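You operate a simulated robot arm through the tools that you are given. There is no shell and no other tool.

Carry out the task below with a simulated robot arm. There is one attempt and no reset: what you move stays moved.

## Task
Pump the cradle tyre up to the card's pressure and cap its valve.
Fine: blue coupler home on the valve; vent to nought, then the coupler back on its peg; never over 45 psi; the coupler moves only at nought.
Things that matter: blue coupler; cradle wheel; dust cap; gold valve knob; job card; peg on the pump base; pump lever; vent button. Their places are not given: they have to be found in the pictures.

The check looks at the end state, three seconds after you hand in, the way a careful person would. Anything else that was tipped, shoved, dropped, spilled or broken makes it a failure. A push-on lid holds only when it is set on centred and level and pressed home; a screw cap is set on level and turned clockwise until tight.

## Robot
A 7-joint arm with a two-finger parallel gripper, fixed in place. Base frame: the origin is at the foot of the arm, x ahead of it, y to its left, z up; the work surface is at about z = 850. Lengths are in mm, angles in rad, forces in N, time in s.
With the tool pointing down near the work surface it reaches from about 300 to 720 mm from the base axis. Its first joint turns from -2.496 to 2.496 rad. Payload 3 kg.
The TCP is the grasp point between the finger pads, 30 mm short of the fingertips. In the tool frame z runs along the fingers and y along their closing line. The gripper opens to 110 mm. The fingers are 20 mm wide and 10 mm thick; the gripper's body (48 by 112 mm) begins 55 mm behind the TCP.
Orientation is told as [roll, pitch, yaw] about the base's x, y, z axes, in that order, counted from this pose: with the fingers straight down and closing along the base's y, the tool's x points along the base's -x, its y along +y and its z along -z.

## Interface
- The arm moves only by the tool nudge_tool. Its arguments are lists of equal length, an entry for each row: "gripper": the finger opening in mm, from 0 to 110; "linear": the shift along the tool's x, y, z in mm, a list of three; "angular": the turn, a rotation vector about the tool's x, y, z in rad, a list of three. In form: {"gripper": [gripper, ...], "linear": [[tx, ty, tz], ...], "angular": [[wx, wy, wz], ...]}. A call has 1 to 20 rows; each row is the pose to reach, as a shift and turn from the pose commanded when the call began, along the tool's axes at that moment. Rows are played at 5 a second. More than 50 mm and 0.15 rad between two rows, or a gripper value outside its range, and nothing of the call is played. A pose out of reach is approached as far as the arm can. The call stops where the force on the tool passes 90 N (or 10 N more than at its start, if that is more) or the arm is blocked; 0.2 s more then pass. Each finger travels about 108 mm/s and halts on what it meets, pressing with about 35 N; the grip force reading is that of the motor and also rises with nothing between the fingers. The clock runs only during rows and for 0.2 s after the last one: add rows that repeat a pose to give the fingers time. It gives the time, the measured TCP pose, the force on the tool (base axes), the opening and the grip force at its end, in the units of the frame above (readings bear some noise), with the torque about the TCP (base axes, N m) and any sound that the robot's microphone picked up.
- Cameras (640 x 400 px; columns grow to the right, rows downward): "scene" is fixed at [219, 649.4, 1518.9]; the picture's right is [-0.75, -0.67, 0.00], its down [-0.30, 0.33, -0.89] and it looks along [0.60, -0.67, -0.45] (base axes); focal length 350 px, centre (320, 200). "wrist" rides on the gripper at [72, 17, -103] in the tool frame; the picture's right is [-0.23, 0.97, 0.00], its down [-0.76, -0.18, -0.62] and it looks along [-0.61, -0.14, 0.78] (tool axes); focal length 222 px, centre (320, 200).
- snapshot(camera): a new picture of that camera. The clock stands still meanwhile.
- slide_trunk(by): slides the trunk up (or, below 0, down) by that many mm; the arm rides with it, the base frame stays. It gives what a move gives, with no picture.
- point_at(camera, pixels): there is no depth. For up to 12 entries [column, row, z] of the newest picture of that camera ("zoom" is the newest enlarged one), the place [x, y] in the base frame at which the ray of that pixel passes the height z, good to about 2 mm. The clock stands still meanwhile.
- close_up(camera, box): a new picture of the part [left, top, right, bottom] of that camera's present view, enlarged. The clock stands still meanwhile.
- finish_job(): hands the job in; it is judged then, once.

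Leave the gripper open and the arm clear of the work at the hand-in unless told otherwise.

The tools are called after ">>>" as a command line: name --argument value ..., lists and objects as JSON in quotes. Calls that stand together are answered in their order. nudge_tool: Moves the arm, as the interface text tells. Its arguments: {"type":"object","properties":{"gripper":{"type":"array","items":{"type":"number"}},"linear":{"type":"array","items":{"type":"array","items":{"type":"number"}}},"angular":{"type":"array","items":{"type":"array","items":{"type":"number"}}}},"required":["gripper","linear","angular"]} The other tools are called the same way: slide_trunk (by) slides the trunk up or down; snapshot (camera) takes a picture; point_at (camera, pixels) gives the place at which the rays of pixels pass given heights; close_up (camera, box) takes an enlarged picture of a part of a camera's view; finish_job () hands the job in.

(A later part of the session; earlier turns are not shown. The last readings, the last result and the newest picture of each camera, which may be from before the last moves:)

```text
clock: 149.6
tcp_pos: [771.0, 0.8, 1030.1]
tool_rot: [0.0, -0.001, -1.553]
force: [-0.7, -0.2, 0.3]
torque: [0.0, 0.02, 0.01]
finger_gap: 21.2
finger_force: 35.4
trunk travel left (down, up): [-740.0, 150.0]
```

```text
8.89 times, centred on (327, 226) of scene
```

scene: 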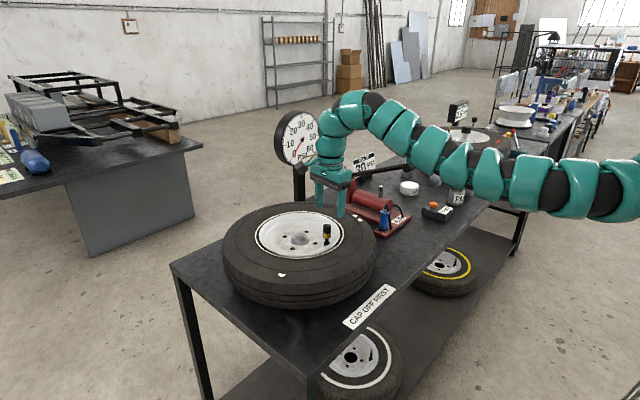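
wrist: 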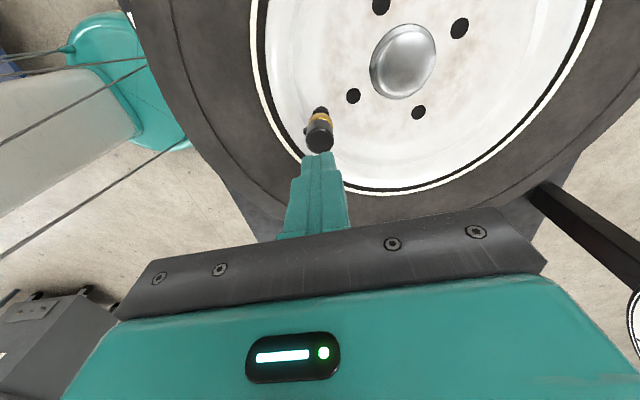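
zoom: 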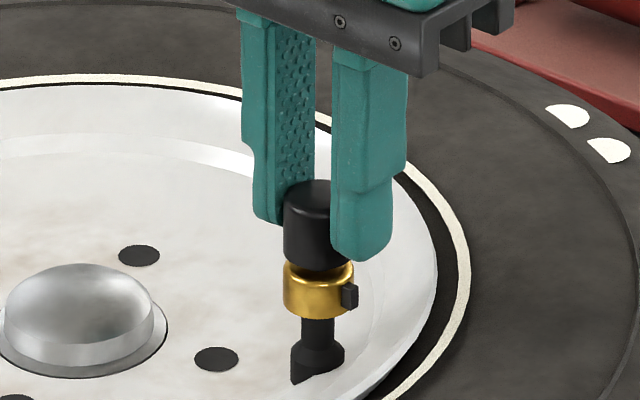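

The cap lifts freely, so it isn't held yet; it must need more clockwise turns. I'll open, re-centre, wind the wrist back, then twist through a larger angle while pressing lightly.

>>> nudge_tool --gripper '[30, 45, 45, 45, 45, 45, 45, 45, 45, 45, 45, 45, 45, 45, 45, 45, 45, 45, 45, 45]' --linear '[[0, 0, 0], [0, 0, 0], [2.2, 0.6, 0], [2.2, 0.6, 0], [2.2, 0.6, 0], [2.2, 0.6, 0], [2.2, 0.6, 0], [2.2, 0.6, 0], [2.2, 0.6, 0], [2.2, 0.6, 0], [2.2, 0.6, 0], [2.2, 0.6, 0], [2.2, 0.6, 0], [2.2, 0.6, 0], [2.2, 0.6, 0], [2.2, 0.6, 0], [2.2, 0.6, 0], [2.2, 0.6, 0], [2.2, 0.6, 0], [2.2, 0.6, 0]]' --angular '[[0, 0, 0], [0, 0, 0], [0, 0, -0.148], [0, 0, -0.296], [0, 0, -0.444], [0, 0, -0.592], [0, 0, -0.74], [0, 0, -0.888], [0, 0, -1.036], [0, 0, -1.184], [0, 0, -1.332], [0, 0, -1.48], [0, 0, -1.628], [0, 0, -1.776], [0, 0, -1.924], [0, 0, -2.072], [0, 0, -2.22], [0, 0, -2.368], [0, 0, -2.516], [0, 0, -2.664]]'

>>> close_up --camera "scene" --box '[314, 203, 340, 248]'

>>> close_up --camera "wrist" --box '[270, 110, 370, 210]'

```text
clock: 153.8
tcp_pos: [772.8, 4.3, 1029.3]
tool_rot: [-0.002, 0.0, 1.113]
force: [0.2, 0.1, -0.7]
torque: [0.0, 0.01, 0.0]
finger_gap: 44.9
finger_force: 0.0
trunk travel left (down, up): [-740.0, 150.0]
```

```text
8.89 times, centred on (327, 226) of scene
```

zoom: 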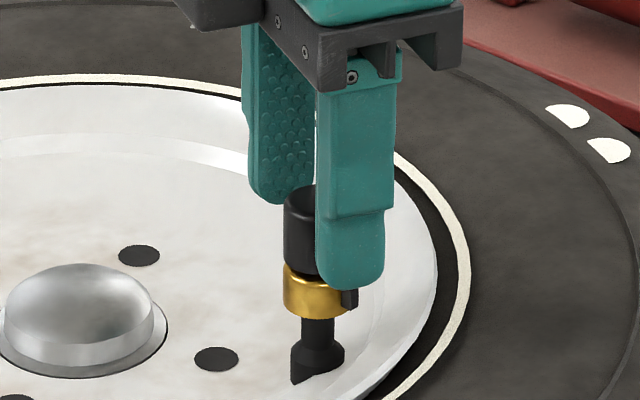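

```text
4.00 times, centred on (320, 160) of wrist
```

zoom: 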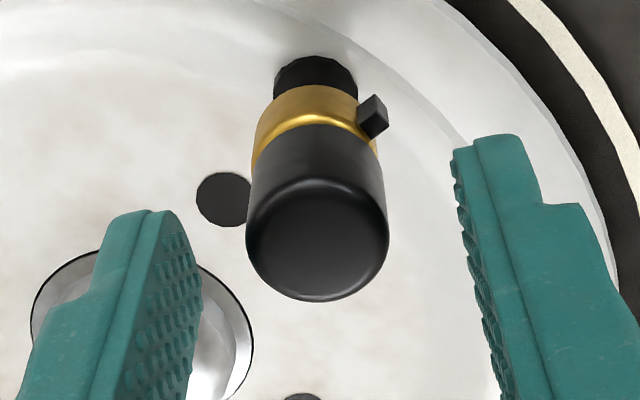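

The cap dropped back to its seat. Close on it, press lightly, and twist clockwise about 2.6 rad.

>>> nudge_tool --gripper '[30, 15, 15, 15]' --linear '[[1.7, 0.5, 0], [1.7, 0.5, 1], [1.7, 0.5, 1], [1.7, 0.5, 2]]' --angular '[[0, 0, 0], [0, 0, 0], [0, 0, 0], [0, 0, 0]]'

>>> nudge_tool --gripper '[15, 15, 15, 15, 15, 15, 15, 15, 15, 15, 15, 15, 15, 15, 15, 15, 15, 15, 15]' --linear '[[0, 0, 0.5], [0, 0, 1], [0, 0, 1], [0, 0, 1], [0, 0, 1], [0, 0, 1], [0, 0, 1], [0, 0, 1], [0, 0, 1], [0, 0, 1], [0, 0, 1], [0, 0, 1], [0, 0, 1], [0, 0, 1], [0, 0, 1], [0, 0, 1], [0, 0, 1], [0, 0, 1], [0, 0, 1]]' --angular '[[0, 0, 0.14], [0, 0, 0.28], [0, 0, 0.42], [0, 0, 0.56], [0, 0, 0.7], [0, 0, 0.84], [0, 0, 0.98], [0, 0, 1.12], [0, 0, 1.26], [0, 0, 1.4], [0, 0, 1.54], [0, 0, 1.68], [0, 0, 1.82], [0, 0, 1.96], [0, 0, 2.1], [0, 0, 2.24], [0, 0, 2.38], [0, 0, 2.52], [0, 0, 2.64]]'

>>> close_up --camera "scene" --box '[314, 203, 340, 248]'

```text
clock: 154.8
tcp_pos: [772.4, 3.4, 1029.2]
tool_rot: [-0.006, -0.001, 1.11]
force: [5.1, 0.3, 10.9]
torque: [0.0, -0.17, 0.0]
finger_gap: 21.2
finger_force: 35.7
trunk travel left (down, up): [-740.0, 150.0]
```

```text
clock: 158.8
tcp_pos: [771.9, 3.7, 1026.4]
tool_rot: [0.002, 0.0, -1.529]
force: [11.1, 11.0, 15.7]
torque: [0.23, -0.29, 0.04]
finger_gap: 21.1
finger_force: 35.3
trunk travel left (down, up): [-740.0, 150.0]
```

```text
8.89 times, centred on (327, 226) of scene
```

zoom: 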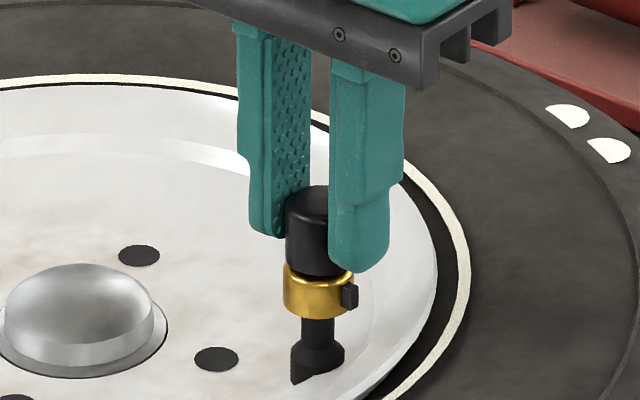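

z went down by ~2–3 mm during the twist. Gentle pull test again.

>>> nudge_tool --gripper '[15, 15, 15, 15]' --linear '[[0, 0, -1.5], [0, 0, -3], [0, 0, -4], [0, 0, -4]]' --angular '[[0, 0, 0], [0, 0, 0], [0, 0, 0], [0, 0, 0]]'

>>> close_up --camera "scene" --box '[314, 203, 340, 248]'

```text
clock: 159.8
tcp_pos: [771.4, 3.8, 1026.4]
tool_rot: [-0.004, -0.003, -1.528]
force: [7.1, 9.1, -8.7]
torque: [0.25, -0.14, 0.05]
finger_gap: 21.3
finger_force: 35.0
trunk travel left (down, up): [-740.0, 150.0]
```

```text
8.89 times, centred on (327, 226) of scene
```

zoom: 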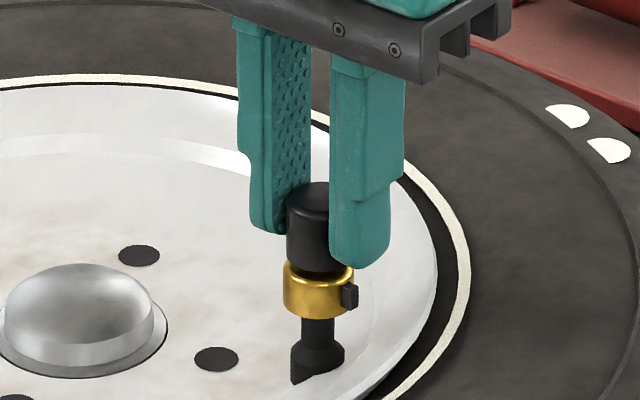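

Now there is some resistance to lifting (about 9 N), but there's also side load. I'll press it back, release, wind back, and do further clockwise twists.

>>> nudge_tool --gripper '[15, 15, 30, 45, 45, 45, 45, 45, 45, 45, 45, 45, 45, 45, 45, 45, 45, 45, 45, 45]' --linear '[[0.5, 0.5, 2], [0.5, 0.5, 4], [0.5, 0.5, 3], [0, 0, 2], [0, 0, 2], [0, 0, 2], [0, 0, 2], [0, 0, 2], [0, 0, 2], [0, 0, 2], [0, 0, 2], [0, 0, 2], [0, 0, 2], [0, 0, 2], [0, 0, 2], [0, 0, 2], [0, 0, 2], [0, 0, 2], [0, 0, 2], [0, 0, 2]]' --angular '[[0, 0, 0], [0, 0, 0], [0, 0, 0], [0, 0, 0], [0, 0, -0.148], [0, 0, -0.296], [0, 0, -0.444], [0, 0, -0.592], [0, 0, -0.74], [0, 0, -0.888], [0, 0, -1.036], [0, 0, -1.184], [0, 0, -1.332], [0, 0, -1.48], [0, 0, -1.628], [0, 0, -1.776], [0, 0, -1.924], [0, 0, -2.072], [0, 0, -2.22], [0, 0, -2.368]]'

>>> close_up --camera "scene" --box '[314, 203, 340, 248]'

>>> close_up --camera "wrist" --box '[270, 110, 370, 210]'

```text
clock: 164.0
tcp_pos: [772.0, 2.7, 1027.0]
tool_rot: [0.001, -0.001, 0.841]
force: [0.5, -0.4, 0.5]
torque: [-0.01, 0.01, 0.04]
finger_gap: 45.0
finger_force: 0.1
trunk travel left (down, up): [-740.0, 150.0]
```

```text
8.89 times, centred on (327, 226) of scene
```

zoom: 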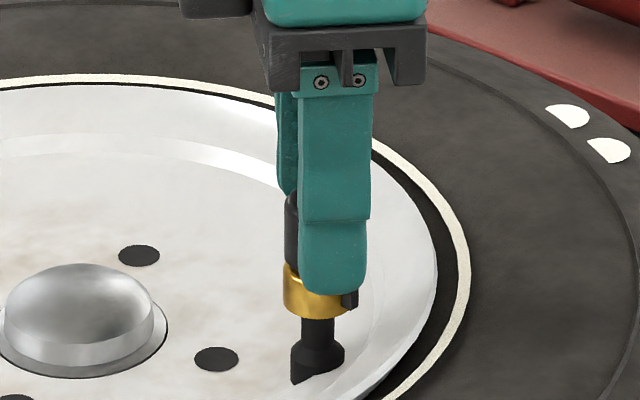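

```text
4.00 times, centred on (320, 160) of wrist
```

zoom: 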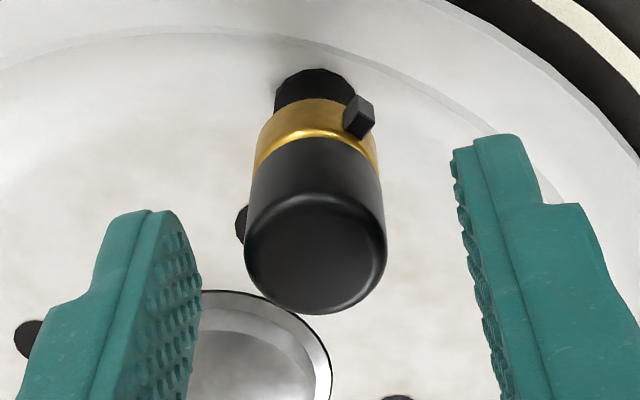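

Centred. Close, press lightly, twist clockwise again.

>>> nudge_tool --gripper '[30, 15, 15, 15, 15, 15, 15, 15, 15, 15, 15, 15, 15, 15, 15, 15, 15, 15, 15, 15]' --linear '[[0, 0, 0], [0, 0, 0], [0, 0, 0], [0, 0, 1], [0, 0, 1.5], [0, 0, 1.5], [0, 0, 1.5], [0, 0, 1.5], [0, 0, 1.5], [0, 0, 1.5], [0, 0, 1.5], [0, 0, 1.5], [0, 0, 1.5], [0, 0, 1.5], [0, 0, 1.5], [0, 0, 1.5], [0, 0, 1.5], [0, 0, 1.5], [0, 0, 1.5], [0, 0, 1.5]]' --angular '[[0, 0, 0], [0, 0, 0], [0, 0, 0], [0, 0, 0.14], [0, 0, 0.28], [0, 0, 0.42], [0, 0, 0.56], [0, 0, 0.7], [0, 0, 0.84], [0, 0, 0.98], [0, 0, 1.12], [0, 0, 1.26], [0, 0, 1.4], [0, 0, 1.54], [0, 0, 1.68], [0, 0, 1.82], [0, 0, 1.96], [0, 0, 2.1], [0, 0, 2.24], [0, 0, 2.37]]'

>>> close_up --camera "scene" --box '[314, 203, 340, 248]'

```text
clock: 168.2
tcp_pos: [771.0, 2.4, 1027.5]
tool_rot: [0.003, 0.0, -1.535]
force: [16.5, 3.9, 23.1]
torque: [0.09, -0.45, 0.07]
finger_gap: 21.1
finger_force: 35.2
trunk travel left (down, up): [-740.0, 150.0]
```

```text
8.89 times, centred on (327, 226) of scene
```

zoom: 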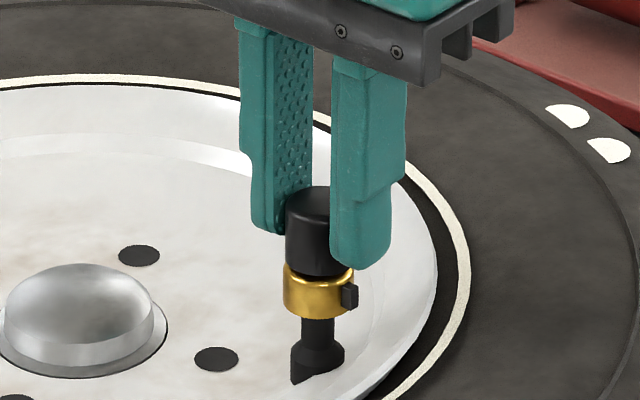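

Pull test again, gently.

>>> nudge_tool --gripper '[15, 15, 15, 15, 15]' --linear '[[0, 0, -1.5], [0, 0, -2.5], [0, 0, -3.5], [0, 0, -4.5], [0, 0, -4.5]]' --angular '[[0, 0, 0], [0, 0, 0], [0, 0, 0], [0, 0, 0], [0, 0, 0]]'

>>> close_up --camera "scene" --box '[314, 203, 340, 248]'

```text
clock: 169.4
tcp_pos: [771.4, 3.1, 1028.4]
tool_rot: [-0.004, 0.0, -1.53]
force: [6.3, 1.4, -5.6]
torque: [0.06, -0.13, 0.02]
finger_gap: 21.0
finger_force: 35.4
trunk travel left (down, up): [-740.0, 150.0]
```

```text
8.89 times, centred on (327, 226) of scene
```

zoom: 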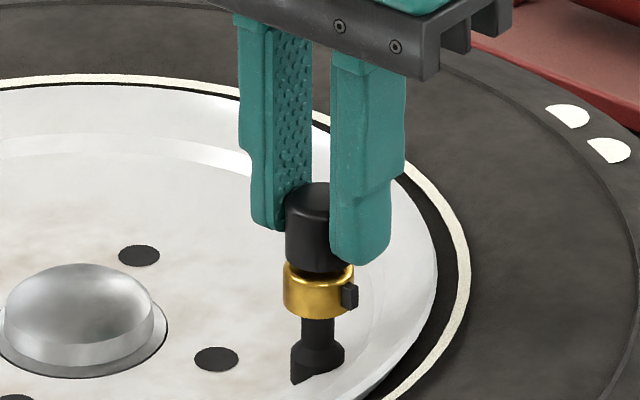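

>>> nudge_tool --gripper '[15, 15, 15]' --linear '[[0, 0.8, 0], [0, 0.8, -1.5], [0, 0.8, -3]]' --angular '[[0, 0, 0], [0, 0, 0], [0, 0, 0]]'

>>> close_up --camera "scene" --box '[314, 203, 340, 248]'

```text
clock: 170.2
tcp_pos: [771.9, 2.9, 1033.2]
tool_rot: [-0.001, -0.001, -1.532]
force: [0.9, -0.4, -0.4]
torque: [0.03, -0.01, -0.02]
finger_gap: 21.3
finger_force: 35.0
trunk travel left (down, up): [-740.0, 150.0]
```

```text
8.89 times, centred on (327, 226) of scene
```

zoom: 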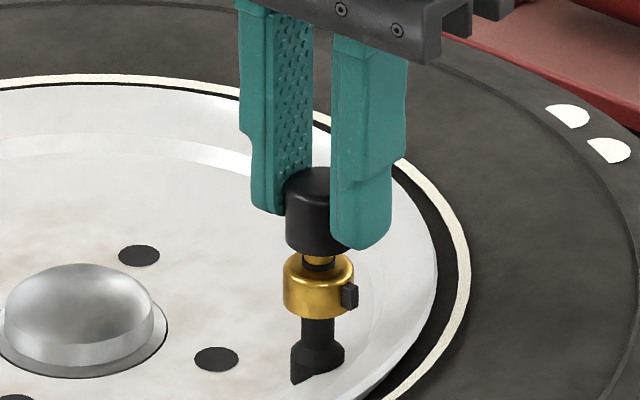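

It lifts freely once the side load is gone, so it isn't threaded yet. I'll seat it again with no side load, then do several clockwise twists without lifting in between, watching torque and sound.

>>> nudge_tool --gripper '[15, 15, 15, 15, 30, 45, 45, 45, 45, 45, 45, 45, 45, 45, 45, 45, 45, 45, 45, 45]' --linear '[[0, 0, 2], [0, 0, 4], [0, 0, 5.5], [0, 0, 5.5], [0, 0, 5.5], [0, 0, 5.5], [0, 0, 5.5], [0, 0, 5.5], [0, 0, 5.5], [0, 0, 5.5], [0, 0, 5.5], [0, 0, 5.5], [0, 0, 5.5], [0, 0, 5.5], [0, 0, 5.5], [0, 0, 5.5], [0, 0, 5.5], [0, 0, 5.5], [0, 0, 5.5], [0, 0, 5.5]]' --angular '[[0, 0, 0], [0, 0, 0], [0, 0, 0], [0, 0, 0], [0, 0, 0], [0, 0, 0], [0, 0, -0.148], [0, 0, -0.296], [0, 0, -0.444], [0, 0, -0.592], [0, 0, -0.74], [0, 0, -0.888], [0, 0, -1.036], [0, 0, -1.184], [0, 0, -1.332], [0, 0, -1.48], [0, 0, -1.628], [0, 0, -1.776], [0, 0, -1.924], [0, 0, -2.072]]'

>>> nudge_tool --gripper '[45, 45, 45, 45, 45, 45]' --linear '[[0, 0, 0], [0, 0, 0], [0, 0, 0], [0, 0, 0], [0, 0, 0], [0, 0, 0]]' --angular '[[0, 0, -0.148], [0, 0, -0.296], [0, 0, -0.444], [0, 0, -0.592], [0, 0, -0.74], [0, 0, -0.888]]'

>>> snapshot --camera "wrist"

>>> close_up --camera "wrist" --box '[270, 110, 370, 210]'

>>> close_up --camera "scene" --box '[314, 203, 340, 248]'

```text
clock: 174.4
tcp_pos: [771.8, 2.8, 1029.5]
tool_rot: [0.0, 0.001, 0.544]
force: [-0.6, -0.7, -1.3]
torque: [0.01, 0.01, -0.02]
finger_gap: 44.7
finger_force: 0.1
trunk travel left (down, up): [-740.0, 150.0]
```

```text
clock: 175.8
tcp_pos: [772.8, 2.8, 1028.5]
tool_rot: [-0.001, -0.001, 1.431]
force: [-0.7, 1.2, 0.2]
torque: [0.02, 0.0, 0.03]
finger_gap: 44.9
finger_force: 0.1
trunk travel left (down, up): [-740.0, 150.0]
```

```text
taken
```

wrist: 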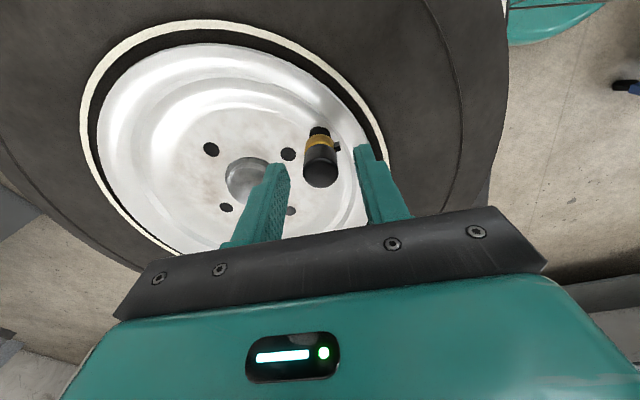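

```text
4.00 times, centred on (320, 160) of wrist
```

zoom: 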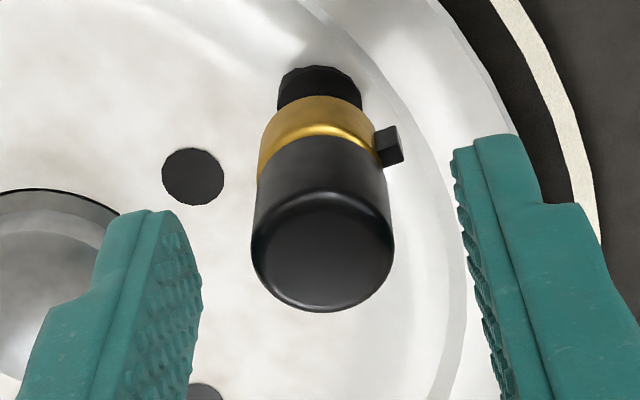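

```text
8.89 times, centred on (327, 226) of scene
```

zoom: 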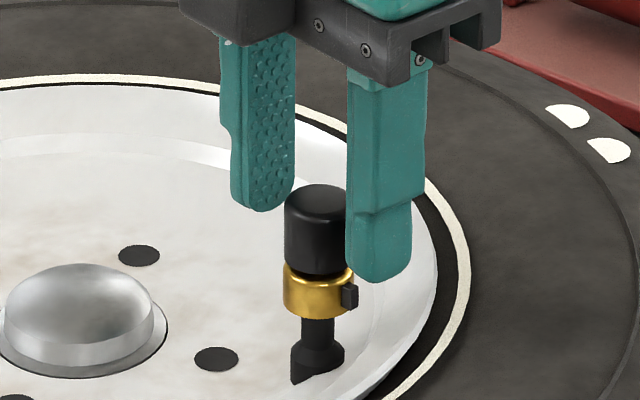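

Seated. Closing, then a full ~2.9 rad clockwise twist with light pressure.

>>> nudge_tool --gripper '[30, 15, 15, 15]' --linear '[[0.5, 0.8, 0], [0.5, 0.8, 0], [0.5, 0.8, 0], [0.5, 0.8, 1]]' --angular '[[0, 0, 0], [0, 0, 0], [0, 0, 0], [0, 0, 0]]'

>>> nudge_tool --gripper '[15, 15, 15, 15, 15, 15, 15, 15, 15, 15, 15, 15, 15, 15, 15, 15, 15, 15, 15, 15]' --linear '[[0, 0, 0.3], [0, 0, 0.5], [0, 0, 0.5], [0, 0, 0.5], [0, 0, 0.5], [0, 0, 0.5], [0, 0, 0.5], [0, 0, 0.5], [0, 0, 0.5], [0, 0, 0.5], [0, 0, 0.5], [0, 0, 0.5], [0, 0, 0.5], [0, 0, 0.5], [0, 0, 0.5], [0, 0, 0.5], [0, 0, 0.5], [0, 0, 0.5], [0, 0, 0.5], [0, 0, 0.5]]' --angular '[[0, 0, 0.146], [0, 0, 0.292], [0, 0, 0.438], [0, 0, 0.584], [0, 0, 0.73], [0, 0, 0.876], [0, 0, 1.022], [0, 0, 1.168], [0, 0, 1.314], [0, 0, 1.46], [0, 0, 1.606], [0, 0, 1.752], [0, 0, 1.898], [0, 0, 2.044], [0, 0, 2.19], [0, 0, 2.336], [0, 0, 2.482], [0, 0, 2.628], [0, 0, 2.774], [0, 0, 2.92]]'

>>> close_up --camera "scene" --box '[314, 203, 340, 248]'

```text
clock: 176.8
tcp_pos: [771.0, 2.8, 1028.9]
tool_rot: [-0.002, -0.001, 1.428]
force: [3.7, 0.7, 6.4]
torque: [0.04, -0.05, 0.03]
finger_gap: 21.1
finger_force: 34.7
trunk travel left (down, up): [-740.0, 150.0]
```

```text
clock: 181.0
tcp_pos: [771.2, 3.5, 1028.3]
tool_rot: [0.002, 0.0, -1.494]
force: [17.0, 7.7, 24.0]
torque: [0.16, -0.42, 0.03]
finger_gap: 21.4
finger_force: 34.9
trunk travel left (down, up): [-740.0, 150.0]
```

```text
8.89 times, centred on (327, 226) of scene
```

zoom: 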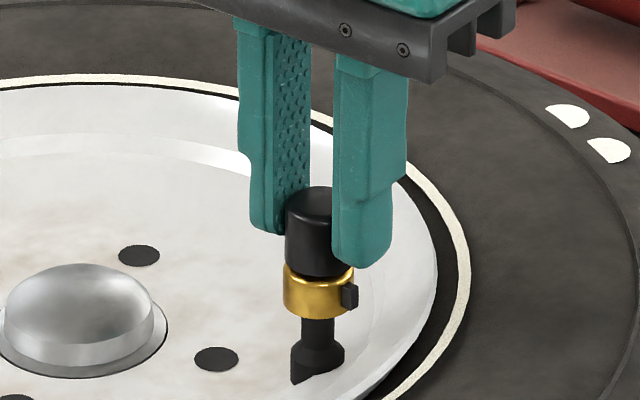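

No tightening torque. I'll relieve the side load (+1.3 mm x, +0.5 mm y) and press straight down to ~40 N while gripped and level, then check.

>>> nudge_tool --gripper '[15, 15, 15, 15]' --linear '[[0.3, 0.7, 0], [0.6, 1.4, 0], [0.6, 1.4, 1], [0.6, 1.4, 1]]' --angular '[[0, 0, 0], [0, 0, 0], [0, 0, 0], [0, 0, 0]]'

```text
clock: 182.0
tcp_pos: [770.7, 3.8, 1026.8]
tool_rot: [0.002, -0.002, -1.492]
force: [8.7, 2.9, 27.2]
torque: [0.07, -0.19, 0.0]
finger_gap: 21.4
finger_force: 35.1
trunk travel left (down, up): [-740.0, 150.0]
```

>>> nudge_tool --gripper '[15, 15, 15, 15, 15]' --linear '[[0.2, 0.6, -2], [0.2, 0.6, -3], [0.2, 0.6, -4], [0.2, 0.6, -5], [0.2, 0.6, -5]]' --angular '[[0, 0, 0], [0, 0, 0], [0, 0, 0], [0, 0, 0], [0, 0, 0]]'

>>> close_up --camera "scene" --box '[314, 203, 340, 248]'

```text
clock: 183.2
tcp_pos: [772.1, 2.6, 1031.9]
tool_rot: [0.0, 0.0, -1.491]
force: [0.5, 0.6, 0.4]
torque: [-0.03, 0.01, -0.02]
finger_gap: 21.4
finger_force: 35.1
trunk travel left (down, up): [-740.0, 150.0]
```

```text
8.89 times, centred on (327, 226) of scene
```

zoom: 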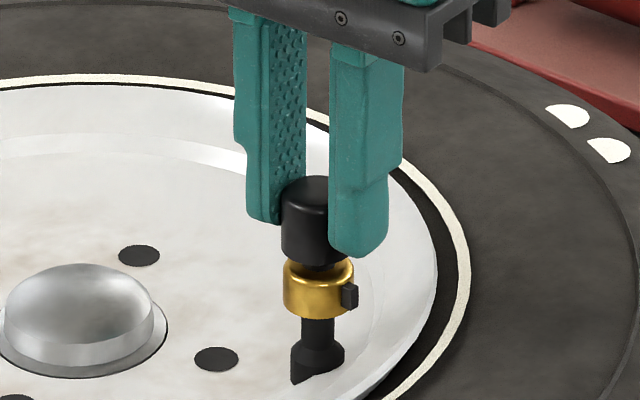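

Still free. So far I've never turned more than about 3 rad between lifts, and a thread may need more than one full turn. I'll seat it and do three consecutive clockwise twists without lifting.

>>> nudge_tool --gripper '[15, 15, 15, 30, 45, 45, 45, 45, 45, 45, 45, 45, 45, 45, 45, 45, 45, 45, 45, 45]' --linear '[[0, 0, 2], [0, 0, 4], [0, 0, 4], [0, 0, 4], [0, 0, 4], [0, 0, 4], [0, 0, 4], [0, 0, 4], [0, 0, 4], [0, 0, 4], [0, 0, 4], [0, 0, 4], [0, 0, 4], [0, 0, 4], [0, 0, 4], [0, 0, 4], [0, 0, 4], [0, 0, 4], [0, 0, 4], [0, 0, 4]]' --angular '[[0, 0, 0], [0, 0, 0], [0, 0, 0], [0, 0, 0], [0, 0, 0], [0, 0, -0.148], [0, 0, -0.296], [0, 0, -0.444], [0, 0, -0.592], [0, 0, -0.74], [0, 0, -0.888], [0, 0, -1.036], [0, 0, -1.184], [0, 0, -1.332], [0, 0, -1.48], [0, 0, -1.628], [0, 0, -1.776], [0, 0, -1.924], [0, 0, -2.072], [0, 0, -2.22]]'

>>> nudge_tool --gripper '[45, 45, 45, 45, 45, 30, 15, 15, 15]' --linear '[[0, 0, 0], [0, 0, 0], [0, 0, 0], [0, 0, 0], [0, 0, 0], [0, 0, 0], [0, 0, 0], [0, 0, 0], [0, 0, 0.5]]' --angular '[[0, 0, -0.146], [0, 0, -0.292], [0, 0, -0.438], [0, 0, -0.584], [0, 0, -0.7], [0, 0, -0.7], [0, 0, -0.7], [0, 0, -0.7], [0, 0, -0.7]]'

>>> nudge_tool --gripper '[15, 15, 15, 15, 15, 15, 15, 15, 15, 15, 15, 15, 15, 15, 15, 15, 15, 15, 15, 15]' --linear '[[0, 0, 0.3], [0, 0, 0.5], [0, 0, 0.5], [0, 0, 0.5], [0, 0, 0.5], [0, 0, 0.5], [0, 0, 0.5], [0, 0, 0.5], [0, 0, 0.5], [0, 0, 0.5], [0, 0, 0.5], [0, 0, 0.5], [0, 0, 0.5], [0, 0, 0.5], [0, 0, 0.5], [0, 0, 0.5], [0, 0, 0.5], [0, 0, 0.5], [0, 0, 0.5], [0, 0, 0.5]]' --angular '[[0, 0, 0.146], [0, 0, 0.292], [0, 0, 0.438], [0, 0, 0.584], [0, 0, 0.73], [0, 0, 0.876], [0, 0, 1.022], [0, 0, 1.168], [0, 0, 1.314], [0, 0, 1.46], [0, 0, 1.606], [0, 0, 1.752], [0, 0, 1.898], [0, 0, 2.044], [0, 0, 2.19], [0, 0, 2.336], [0, 0, 2.482], [0, 0, 2.628], [0, 0, 2.774], [0, 0, 2.92]]'

>>> close_up --camera "scene" --box '[314, 203, 340, 248]'

```text
clock: 187.4
tcp_pos: [773.7, 3.4, 1027.3]
tool_rot: [0.001, -0.001, 0.731]
force: [0.8, 0.6, -0.2]
torque: [-0.01, -0.02, 0.0]
finger_gap: 44.8
finger_force: 0.0
trunk travel left (down, up): [-740.0, 150.0]
```

```text
clock: 189.4
tcp_pos: [772.2, 2.2, 1026.0]
tool_rot: [-0.001, -0.001, 1.429]
force: [-0.9, -0.7, 2.1]
torque: [0.0, 0.01, -0.03]
finger_gap: 21.3
finger_force: 35.2
trunk travel left (down, up): [-740.0, 150.0]
```

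```text
clock: 193.6
tcp_pos: [771.7, 2.4, 1026.4]
tool_rot: [-0.001, -0.001, -1.493]
force: [0.9, 0.0, 8.2]
torque: [-0.03, 0.03, 0.01]
finger_gap: 21.0
finger_force: 35.6
trunk travel left (down, up): [-740.0, 150.0]
```

```text
8.89 times, centred on (327, 226) of scene
```

zoom: 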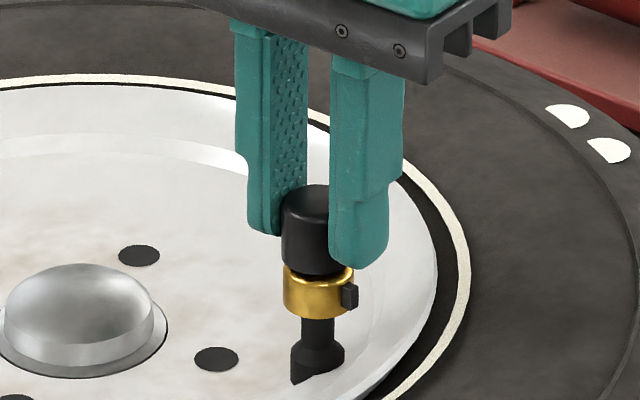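

Well centred this time with low side load. Second consecutive twist.

>>> nudge_tool --gripper '[30, 45, 45, 45, 45, 45, 45, 45, 45, 45, 45, 45, 45, 45, 45, 45, 45, 45, 45, 45]' --linear '[[0, 0, -0.5], [0, 0, -0.5], [0, 0, -0.5], [0, 0, -0.5], [0, 0, -0.5], [0, 0, -0.5], [0, 0, -0.5], [0, 0, -0.5], [0, 0, -0.5], [0, 0, -0.5], [0, 0, -0.5], [0, 0, -0.5], [0, 0, -0.5], [0, 0, -0.5], [0, 0, -0.5], [0, 0, -0.5], [0, 0, -0.5], [0, 0, -0.5], [0, 0, -0.5], [0, 0, -0.5]]' --angular '[[0, 0, 0], [0, 0, 0], [0, 0, -0.148], [0, 0, -0.296], [0, 0, -0.444], [0, 0, -0.592], [0, 0, -0.74], [0, 0, -0.888], [0, 0, -1.036], [0, 0, -1.184], [0, 0, -1.332], [0, 0, -1.48], [0, 0, -1.628], [0, 0, -1.776], [0, 0, -1.924], [0, 0, -2.072], [0, 0, -2.22], [0, 0, -2.368], [0, 0, -2.516], [0, 0, -2.664]]'

>>> nudge_tool --gripper '[45, 45, 30, 15, 15, 15]' --linear '[[0, 0, 0], [0, 0, 0], [0, 0, 0], [0, 0, 0], [0, 0, 0], [0, 0, 0.5]]' --angular '[[0, 0, -0.146], [0, 0, -0.25], [0, 0, -0.25], [0, 0, -0.25], [0, 0, -0.25], [0, 0, -0.25]]'

>>> nudge_tool --gripper '[15, 15, 15, 15, 15, 15, 15, 15, 15, 15, 15, 15, 15, 15, 15, 15, 15, 15, 15, 15]' --linear '[[0, 0, 0.3], [0, 0, 0.5], [0, 0, 0.5], [0, 0, 0.5], [0, 0, 0.5], [0, 0, 0.5], [0, 0, 0.5], [0, 0, 0.5], [0, 0, 0.5], [0, 0, 0.5], [0, 0, 0.5], [0, 0, 0.5], [0, 0, 0.5], [0, 0, 0.5], [0, 0, 0.5], [0, 0, 0.5], [0, 0, 0.5], [0, 0, 0.5], [0, 0, 0.5], [0, 0, 0.5]]' --angular '[[0, 0, 0.146], [0, 0, 0.292], [0, 0, 0.438], [0, 0, 0.584], [0, 0, 0.73], [0, 0, 0.876], [0, 0, 1.022], [0, 0, 1.168], [0, 0, 1.314], [0, 0, 1.46], [0, 0, 1.606], [0, 0, 1.752], [0, 0, 1.898], [0, 0, 2.044], [0, 0, 2.19], [0, 0, 2.336], [0, 0, 2.482], [0, 0, 2.628], [0, 0, 2.774], [0, 0, 2.92]]'

>>> close_up --camera "scene" --box '[314, 203, 340, 248]'

```text
clock: 197.8
tcp_pos: [773.1, 3.8, 1027.4]
tool_rot: [-0.001, 0.0, 1.177]
force: [-0.4, -0.4, -0.1]
torque: [-0.02, 0.01, 0.02]
finger_gap: 45.0
finger_force: 0.0
trunk travel left (down, up): [-740.0, 150.0]
```

```text
clock: 199.2
tcp_pos: [772.3, 4.1, 1025.9]
tool_rot: [0.0, 0.0, 1.423]
force: [-2.2, -1.6, -0.3]
torque: [-0.02, 0.07, -0.01]
finger_gap: 21.0
finger_force: 35.1
trunk travel left (down, up): [-740.0, 150.0]
```

```text
clock: 203.4
tcp_pos: [772.1, 2.9, 1025.3]
tool_rot: [0.001, 0.001, -1.498]
force: [3.6, -1.5, 10.4]
torque: [-0.04, -0.1, 0.0]
finger_gap: 21.2
finger_force: 35.2
trunk travel left (down, up): [-740.0, 150.0]
```

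```text
8.89 times, centred on (327, 226) of scene
```

zoom: 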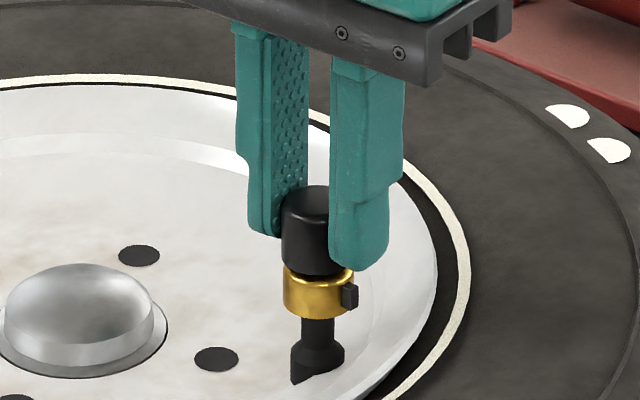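

No tightening at all. Let me look closely at how the cap sits on the knob from the wrist camera.

>>> close_up --camera "wrist" --box '[300, 100, 350, 190]'

>>> close_up --camera "scene" --box '[320, 216, 334, 246]'

```text
4.44 times, centred on (325, 145) of wrist
```

zoom: 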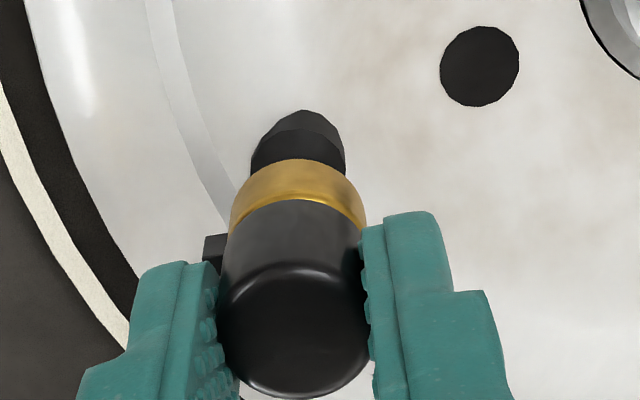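

```text
13.33 times, centred on (327, 231) of scene
```

zoom: 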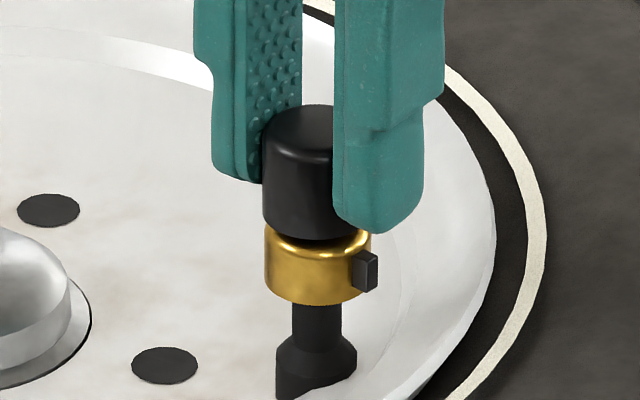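

The cap sits squarely on the knob shoulder, with about 1 mm of shadow line. One small pull test (about 1.5 mm net) after this longer twist.

>>> nudge_tool --gripper '[15, 15, 15, 15]' --linear '[[0, 0.3, -1], [0, 0.3, -2], [0, 0.3, -2.8], [0, 0.3, -2.8]]' --angular '[[0, 0, 0], [0, 0, 0], [0, 0, 0], [0, 0, 0]]'

>>> close_up --camera "scene" --box '[320, 216, 334, 246]'

```text
clock: 204.4
tcp_pos: [774.0, 3.3, 1028.3]
tool_rot: [-0.001, 0.0, -1.496]
force: [-2.0, -2.6, -2.5]
torque: [-0.04, 0.07, -0.01]
finger_gap: 20.9
finger_force: 35.5
trunk travel left (down, up): [-740.0, 150.0]
```

```text
13.33 times, centred on (327, 231) of scene
```

zoom: 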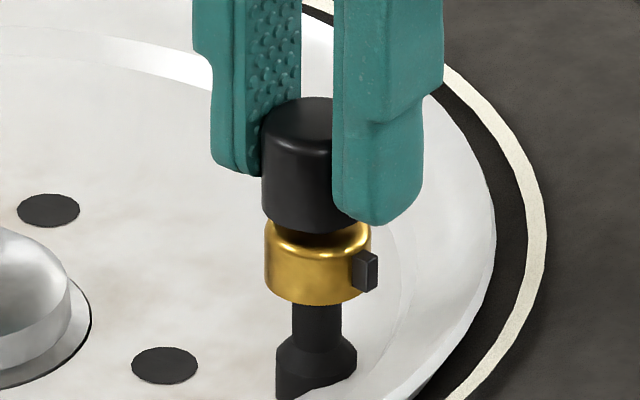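

It is still free to lift (the small readings are side friction only). So it's a push-on fit and what counts is being seated centred, level and pressed home. I'll seat it, release, and press from above again, this time compensating the sideways drift so the press is purely vertical.

>>> nudge_tool --gripper '[15, 15, 15, 30, 45, 45, 45, 45, 45, 20, 0, 0, 0]' --linear '[[0, -0.8, 1.5], [0, -0.8, 2.8], [0, -0.8, 2.8], [0, -0.8, 2.3], [0, -0.8, 2.3], [0, -0.8, 2.3], [0, -0.8, -15], [0, -0.8, -35], [0, -0.8, -40], [0, -0.8, -40], [0, -0.8, -40], [0, -0.8, -40], [0, -0.8, -30]]' --angular '[[0, 0, 0], [0, 0, 0], [0, 0, 0], [0, 0, 0], [0, 0, 0], [0, 0, 0], [0, 0, 0], [0, 0, 0], [0, 0, 0], [0, 0, 0], [0, 0, 0], [0, 0, 0], [0, 0, 0]]'

>>> close_up --camera "scene" --box '[318, 206, 336, 246]'

>>> close_up --camera "wrist" --box '[290, 90, 350, 170]'

```text
clock: 207.2
tcp_pos: [773.4, 3.2, 1060.0]
tool_rot: [0.0, 0.0, -1.498]
force: [0.1, 0.2, 0.8]
torque: [0.0, -0.03, -0.02]
finger_gap: 0.0
finger_force: 34.9
trunk travel left (down, up): [-740.0, 150.0]
```

```text
10.00 times, centred on (327, 226) of scene
```

zoom: 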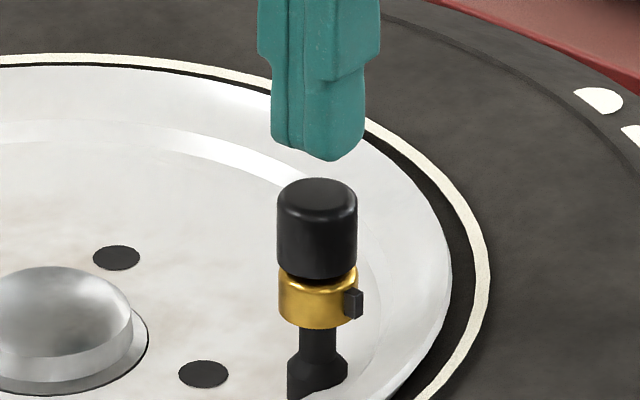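

```text
5.00 times, centred on (320, 130) of wrist
```

zoom: 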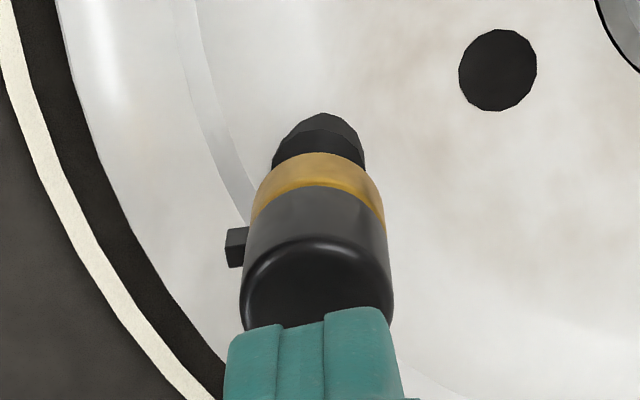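

The cap is level and centred (317 vs 318.5). Pressing vertically with drift compensation.

>>> nudge_tool --gripper '[0, 0, 0, 0, 0, 0, 0]' --linear '[[-0.3, -1.5, 10], [-0.3, -1.5, 16], [-0.3, -1, 19], [-0.3, -0.5, 21], [-0.3, 0, 22.5], [-0.3, 0.5, 24], [-0.3, 0.5, 24]]' --angular '[[0, 0, 0], [0, 0, 0], [0, 0, 0], [0, 0, 0], [0, 0, 0], [0, 0, 0], [0, 0, 0]]'

>>> close_up --camera "scene" --box '[318, 206, 336, 246]'

```text
clock: 208.8
tcp_pos: [769.4, 2.4, 1043.1]
tool_rot: [0.014, 0.002, -1.497]
force: [8.9, -2.7, 71.7]
torque: [-0.12, -0.34, -0.03]
finger_gap: 0.1
finger_force: 34.4
trunk travel left (down, up): [-740.0, 150.0]
```

```text
10.00 times, centred on (327, 226) of scene
```

zoom: 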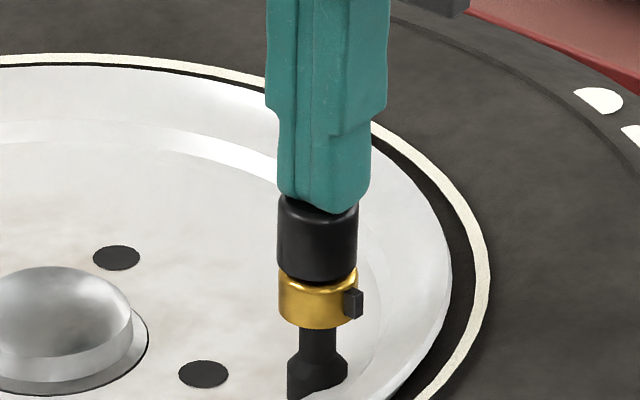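

72 N, purely vertical, and the cap is firm, level and seated. Now I'll release upward, open the gripper, and back the arm off.

>>> nudge_tool --gripper '[0, 0, 0, 0, 0, 30, 60, 90, 110, 110]' --linear '[[0, 0, -5], [0, 0, -12], [0, 0, -35], [0, 0, -70], [0, 0, -105], [0, 0, -130], [0, 0, -140], [0, 0, -140], [0, 0, -140], [0, 0, -140]]' --angular '[[0, 0, 0], [0, 0, 0], [0, 0, 0], [0, 0, 0], [0, 0, 0], [0, 0, 0], [0, 0, 0], [0, 0, 0], [0, 0, 0], [0, 0, 0]]'

>>> snapshot --camera "wrist"

>>> close_up --camera "scene" --box '[318, 206, 336, 246]'

>>> close_up --camera "wrist" --box '[290, 70, 350, 130]'

```text
clock: 211.0
tcp_pos: [773.2, 3.1, 1174.3]
tool_rot: [0.002, -0.001, -1.497]
force: [-0.8, 0.6, 0.3]
torque: [0.01, -0.01, -0.01]
finger_gap: 110.4
finger_force: 0.0
trunk travel left (down, up): [-740.0, 150.0]
```

```text
taken
```

wrist: 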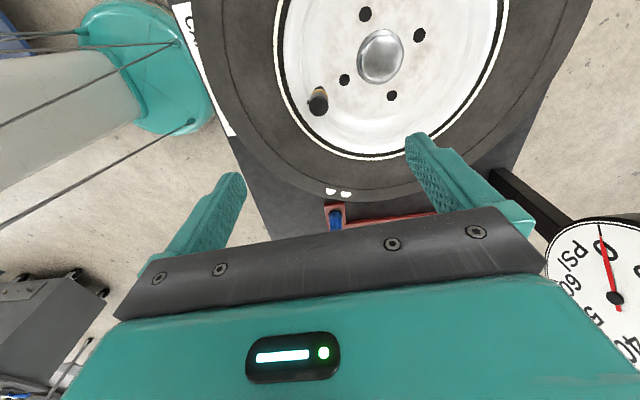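

```text
10.00 times, centred on (327, 226) of scene
```

zoom: 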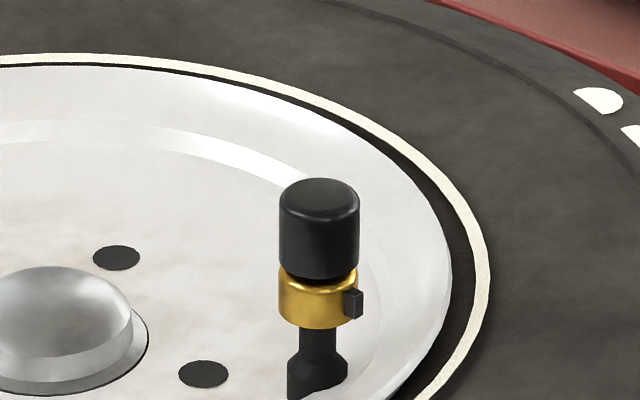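

```text
6.67 times, centred on (320, 100) of wrist
```

zoom: 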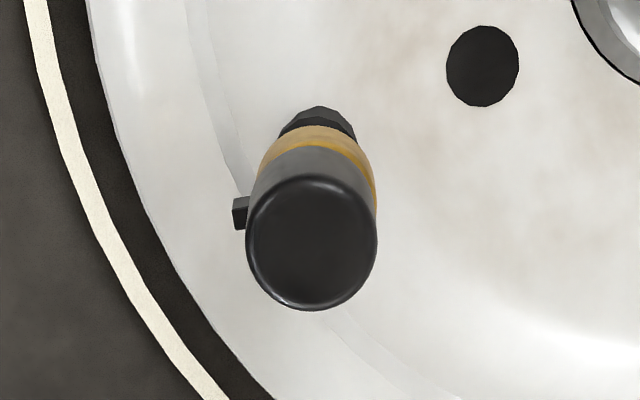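

The cap sits upright. Real valve caps screw on, so as insurance I'll do a longer continuous clockwise turn. First I'll check at this safe height how far the wrist can turn beyond -1.5 rad.

>>> nudge_tool --gripper '[80, 60, 45, 45, 45, 45, 45, 45, 45, 45]' --linear '[[0, 0, 20], [0, 0, 20], [0, 0, 20], [0, 0, 20], [0, 0, 20], [0, 0, 20], [0, 0, 20], [0, 0, 20], [0, 0, 20], [0, 0, 20]]' --angular '[[0, 0, 0.14], [0, 0, 0.28], [0, 0, 0.42], [0, 0, 0.56], [0, 0, 0.7], [0, 0, 0.84], [0, 0, 0.98], [0, 0, 1.12], [0, 0, 1.26], [0, 0, 1.4]]'

```text
clock: 213.2
tcp_pos: [772.9, 5.4, 1155.3]
tool_rot: [0.0, -0.001, -2.831]
force: [-0.4, 0.0, -0.3]
torque: [0.01, 0.02, 0.03]
finger_gap: 45.0
finger_force: 0.1
out of reach, approached as far as the arm can: row 10
trunk travel left (down, up): [-740.0, 150.0]
```

It reaches -2.83. Now check the positive side by winding the other way at height.

>>> nudge_tool --gripper '[45, 45, 45, 45, 45, 45, 45, 45, 45, 45, 45, 45, 45, 45, 45, 45, 45, 45, 45, 45]' --linear '[[0, 0, 0], [0, 0, 0], [0, 0, 0], [0, 0, 0], [0, 0, 0], [0, 0, 0], [0, 0, 0], [0, 0, 0], [0, 0, 0], [0, 0, 0], [0, 0, 0], [0, 0, 0], [0, 0, 0], [0, 0, 0], [0, 0, 0], [0, 0, 0], [0, 0, 0], [0, 0, 0], [0, 0, 0], [0, 0, 0]]' --angular '[[0, 0, -0.148], [0, 0, -0.296], [0, 0, -0.444], [0, 0, -0.592], [0, 0, -0.74], [0, 0, -0.888], [0, 0, -1.036], [0, 0, -1.184], [0, 0, -1.332], [0, 0, -1.48], [0, 0, -1.628], [0, 0, -1.776], [0, 0, -1.924], [0, 0, -2.072], [0, 0, -2.22], [0, 0, -2.368], [0, 0, -2.516], [0, 0, -2.664], [0, 0, -2.812], [0, 0, -2.95]]'

>>> nudge_tool --gripper '[45, 45, 45, 45, 45, 45, 45, 45, 45, 45, 45, 45, 45, 45, 45, 45, 45, 45]' --linear '[[0, 0, 0], [0, 0, 0], [0, 0, 0], [0, 0, 0], [0, 0, 0], [0, 0, 0], [0, 0, 0], [0, 0, 0], [0, 0, 0], [0, 0, 0], [0, 0, 0], [0, 0, 0], [0, 0, 0], [0, 0, 0], [0, 0, 0], [0, 0, 0], [0, 0, 0], [0, 0, 0]]' --angular '[[0, 0, -0.148], [0, 0, -0.296], [0, 0, -0.444], [0, 0, -0.592], [0, 0, -0.74], [0, 0, -0.888], [0, 0, -1.036], [0, 0, -1.184], [0, 0, -1.332], [0, 0, -1.48], [0, 0, -1.628], [0, 0, -1.776], [0, 0, -1.924], [0, 0, -2.072], [0, 0, -2.22], [0, 0, -2.368], [0, 0, -2.516], [0, 0, -2.6]]'

>>> snapshot --camera "wrist"

```text
clock: 217.4
tcp_pos: [772.6, 3.7, 1155.1]
tool_rot: [-0.001, 0.0, 0.127]
force: [-0.4, -0.9, -0.3]
torque: [-0.03, -0.01, 0.02]
finger_gap: 45.2
finger_force: 0.0
trunk travel left (down, up): [-740.0, 150.0]
```

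```text
clock: 221.2
tcp_pos: [772.5, 3.4, 1154.5]
tool_rot: [-0.002, -0.001, 2.724]
force: [-0.4, 0.6, 0.1]
torque: [-0.04, -0.01, 0.0]
finger_gap: 45.1
finger_force: 0.0
trunk travel left (down, up): [-740.0, 150.0]
```

```text
taken
```

wrist: 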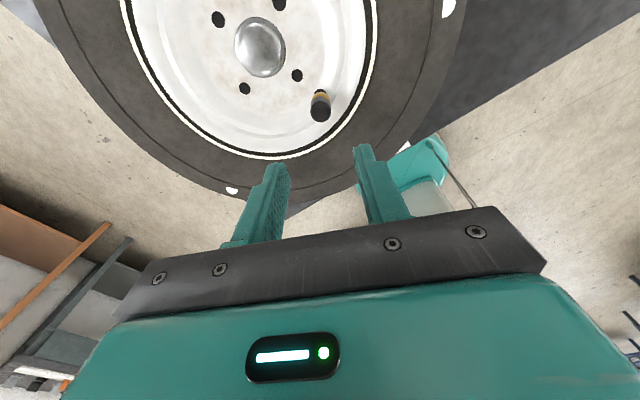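

Nearly 5.5 rad per grip is available. I'll descend at yaw +2.72, grip the cap, press lightly and turn clockwise through the whole range.

>>> nudge_tool --gripper '[45, 45, 45, 45, 45, 45, 30, 15, 15, 15]' --linear '[[0, 0, 40], [0, 0, 80], [0, 0, 105], [0, 0, 120], [0, 0, 126], [0, 0, 126], [0, 0, 126], [0, 0, 126], [0, 0, 126], [0, 0, 126]]' --angular '[[0, 0, 0], [0, 0, 0], [0, 0, 0], [0, 0, 0], [0, 0, 0], [0, 0, 0], [0, 0, 0], [0, 0, 0], [0, 0, 0], [0, 0, 0]]'

>>> close_up --camera "scene" --box '[318, 206, 336, 246]'

```text
clock: 223.4
tcp_pos: [773.9, 2.6, 1027.8]
tool_rot: [0.001, 0.0, 2.723]
force: [1.3, -0.2, 0.6]
torque: [-0.02, -0.02, 0.02]
finger_gap: 21.1
finger_force: 35.0
trunk travel left (down, up): [-740.0, 150.0]
```

```text
10.00 times, centred on (327, 226) of scene
```

zoom: 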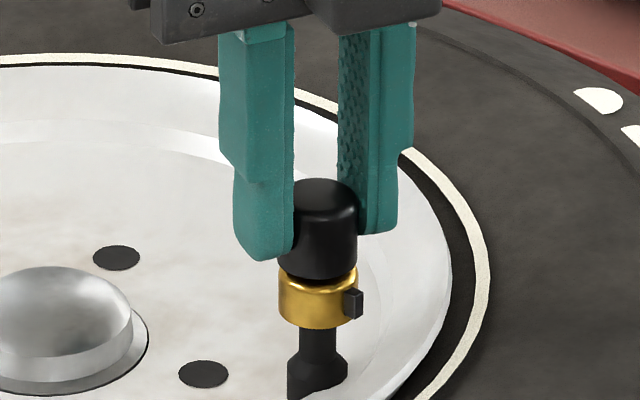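

Gripped. Turning clockwise, first half then second half.

>>> nudge_tool --gripper '[15, 15, 15, 15, 15, 15, 15, 15, 15, 15, 15, 15, 15, 15, 15, 15, 15, 15, 15, 15]' --linear '[[0, 0, 0.8], [0, 0, 1.5], [0, 0, 1.5], [0, 0, 1.5], [0, 0, 1.5], [0, 0, 1.5], [0, 0, 1.5], [0, 0, 1.5], [0, 0, 1.5], [0, 0, 1.5], [0, 0, 1.5], [0, 0, 1.5], [0, 0, 1.5], [0, 0, 1.5], [0, 0, 1.5], [0, 0, 1.5], [0, 0, 1.5], [0, 0, 1.5], [0, 0, 1.5], [0, 0, 1.5]]' --angular '[[0, 0, 0.14], [0, 0, 0.28], [0, 0, 0.42], [0, 0, 0.56], [0, 0, 0.7], [0, 0, 0.84], [0, 0, 0.98], [0, 0, 1.12], [0, 0, 1.26], [0, 0, 1.4], [0, 0, 1.54], [0, 0, 1.68], [0, 0, 1.82], [0, 0, 1.96], [0, 0, 2.1], [0, 0, 2.24], [0, 0, 2.38], [0, 0, 2.52], [0, 0, 2.66], [0, 0, 2.8]]'

>>> nudge_tool --gripper '[15, 15, 15, 15, 15, 15, 15, 15, 15, 15, 15, 15, 15, 15, 15, 15, 15, 15, 15]' --linear '[[0, 0, 0], [0, 0, 0], [0, 0, 0], [0, 0, 0], [0, 0, 0], [0, 0, 0], [0, 0, 0], [0, 0, 0], [0, 0, 0], [0, 0, 0], [0, 0, 0], [0, 0, 0], [0, 0, 0], [0, 0, 0], [0, 0, 0], [0, 0, 0], [0, 0, 0], [0, 0, 0], [0, 0, 0]]' --angular '[[0, 0, 0.14], [0, 0, 0.28], [0, 0, 0.42], [0, 0, 0.56], [0, 0, 0.7], [0, 0, 0.84], [0, 0, 0.98], [0, 0, 1.12], [0, 0, 1.26], [0, 0, 1.4], [0, 0, 1.54], [0, 0, 1.68], [0, 0, 1.82], [0, 0, 1.96], [0, 0, 2.1], [0, 0, 2.24], [0, 0, 2.38], [0, 0, 2.52], [0, 0, 2.6]]'

>>> close_up --camera "scene" --box '[318, 206, 336, 246]'

```text
clock: 227.6
tcp_pos: [772.2, 2.9, 1028.4]
tool_rot: [0.0, -0.001, -0.083]
force: [-0.9, -3.8, 11.5]
torque: [-0.11, 0.04, -0.01]
finger_gap: 21.3
finger_force: 35.1
trunk travel left (down, up): [-740.0, 150.0]
```

```text
clock: 231.6
tcp_pos: [772.5, 2.8, 1027.9]
tool_rot: [-0.001, 0.002, -2.679]
force: [-0.2, 1.4, 8.0]
torque: [0.05, -0.02, -0.04]
finger_gap: 21.2
finger_force: 34.6
trunk travel left (down, up): [-740.0, 150.0]
```

```text
10.00 times, centred on (327, 226) of scene
```

zoom: 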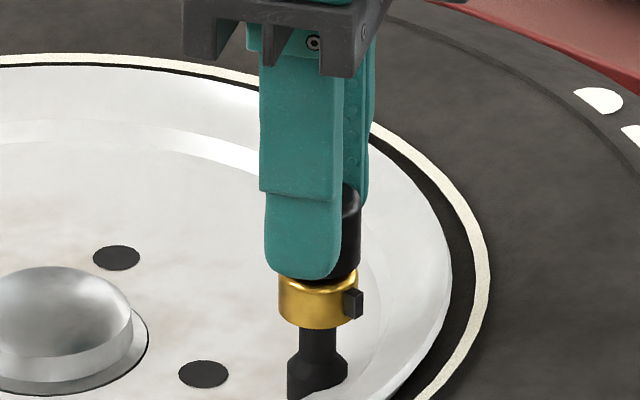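

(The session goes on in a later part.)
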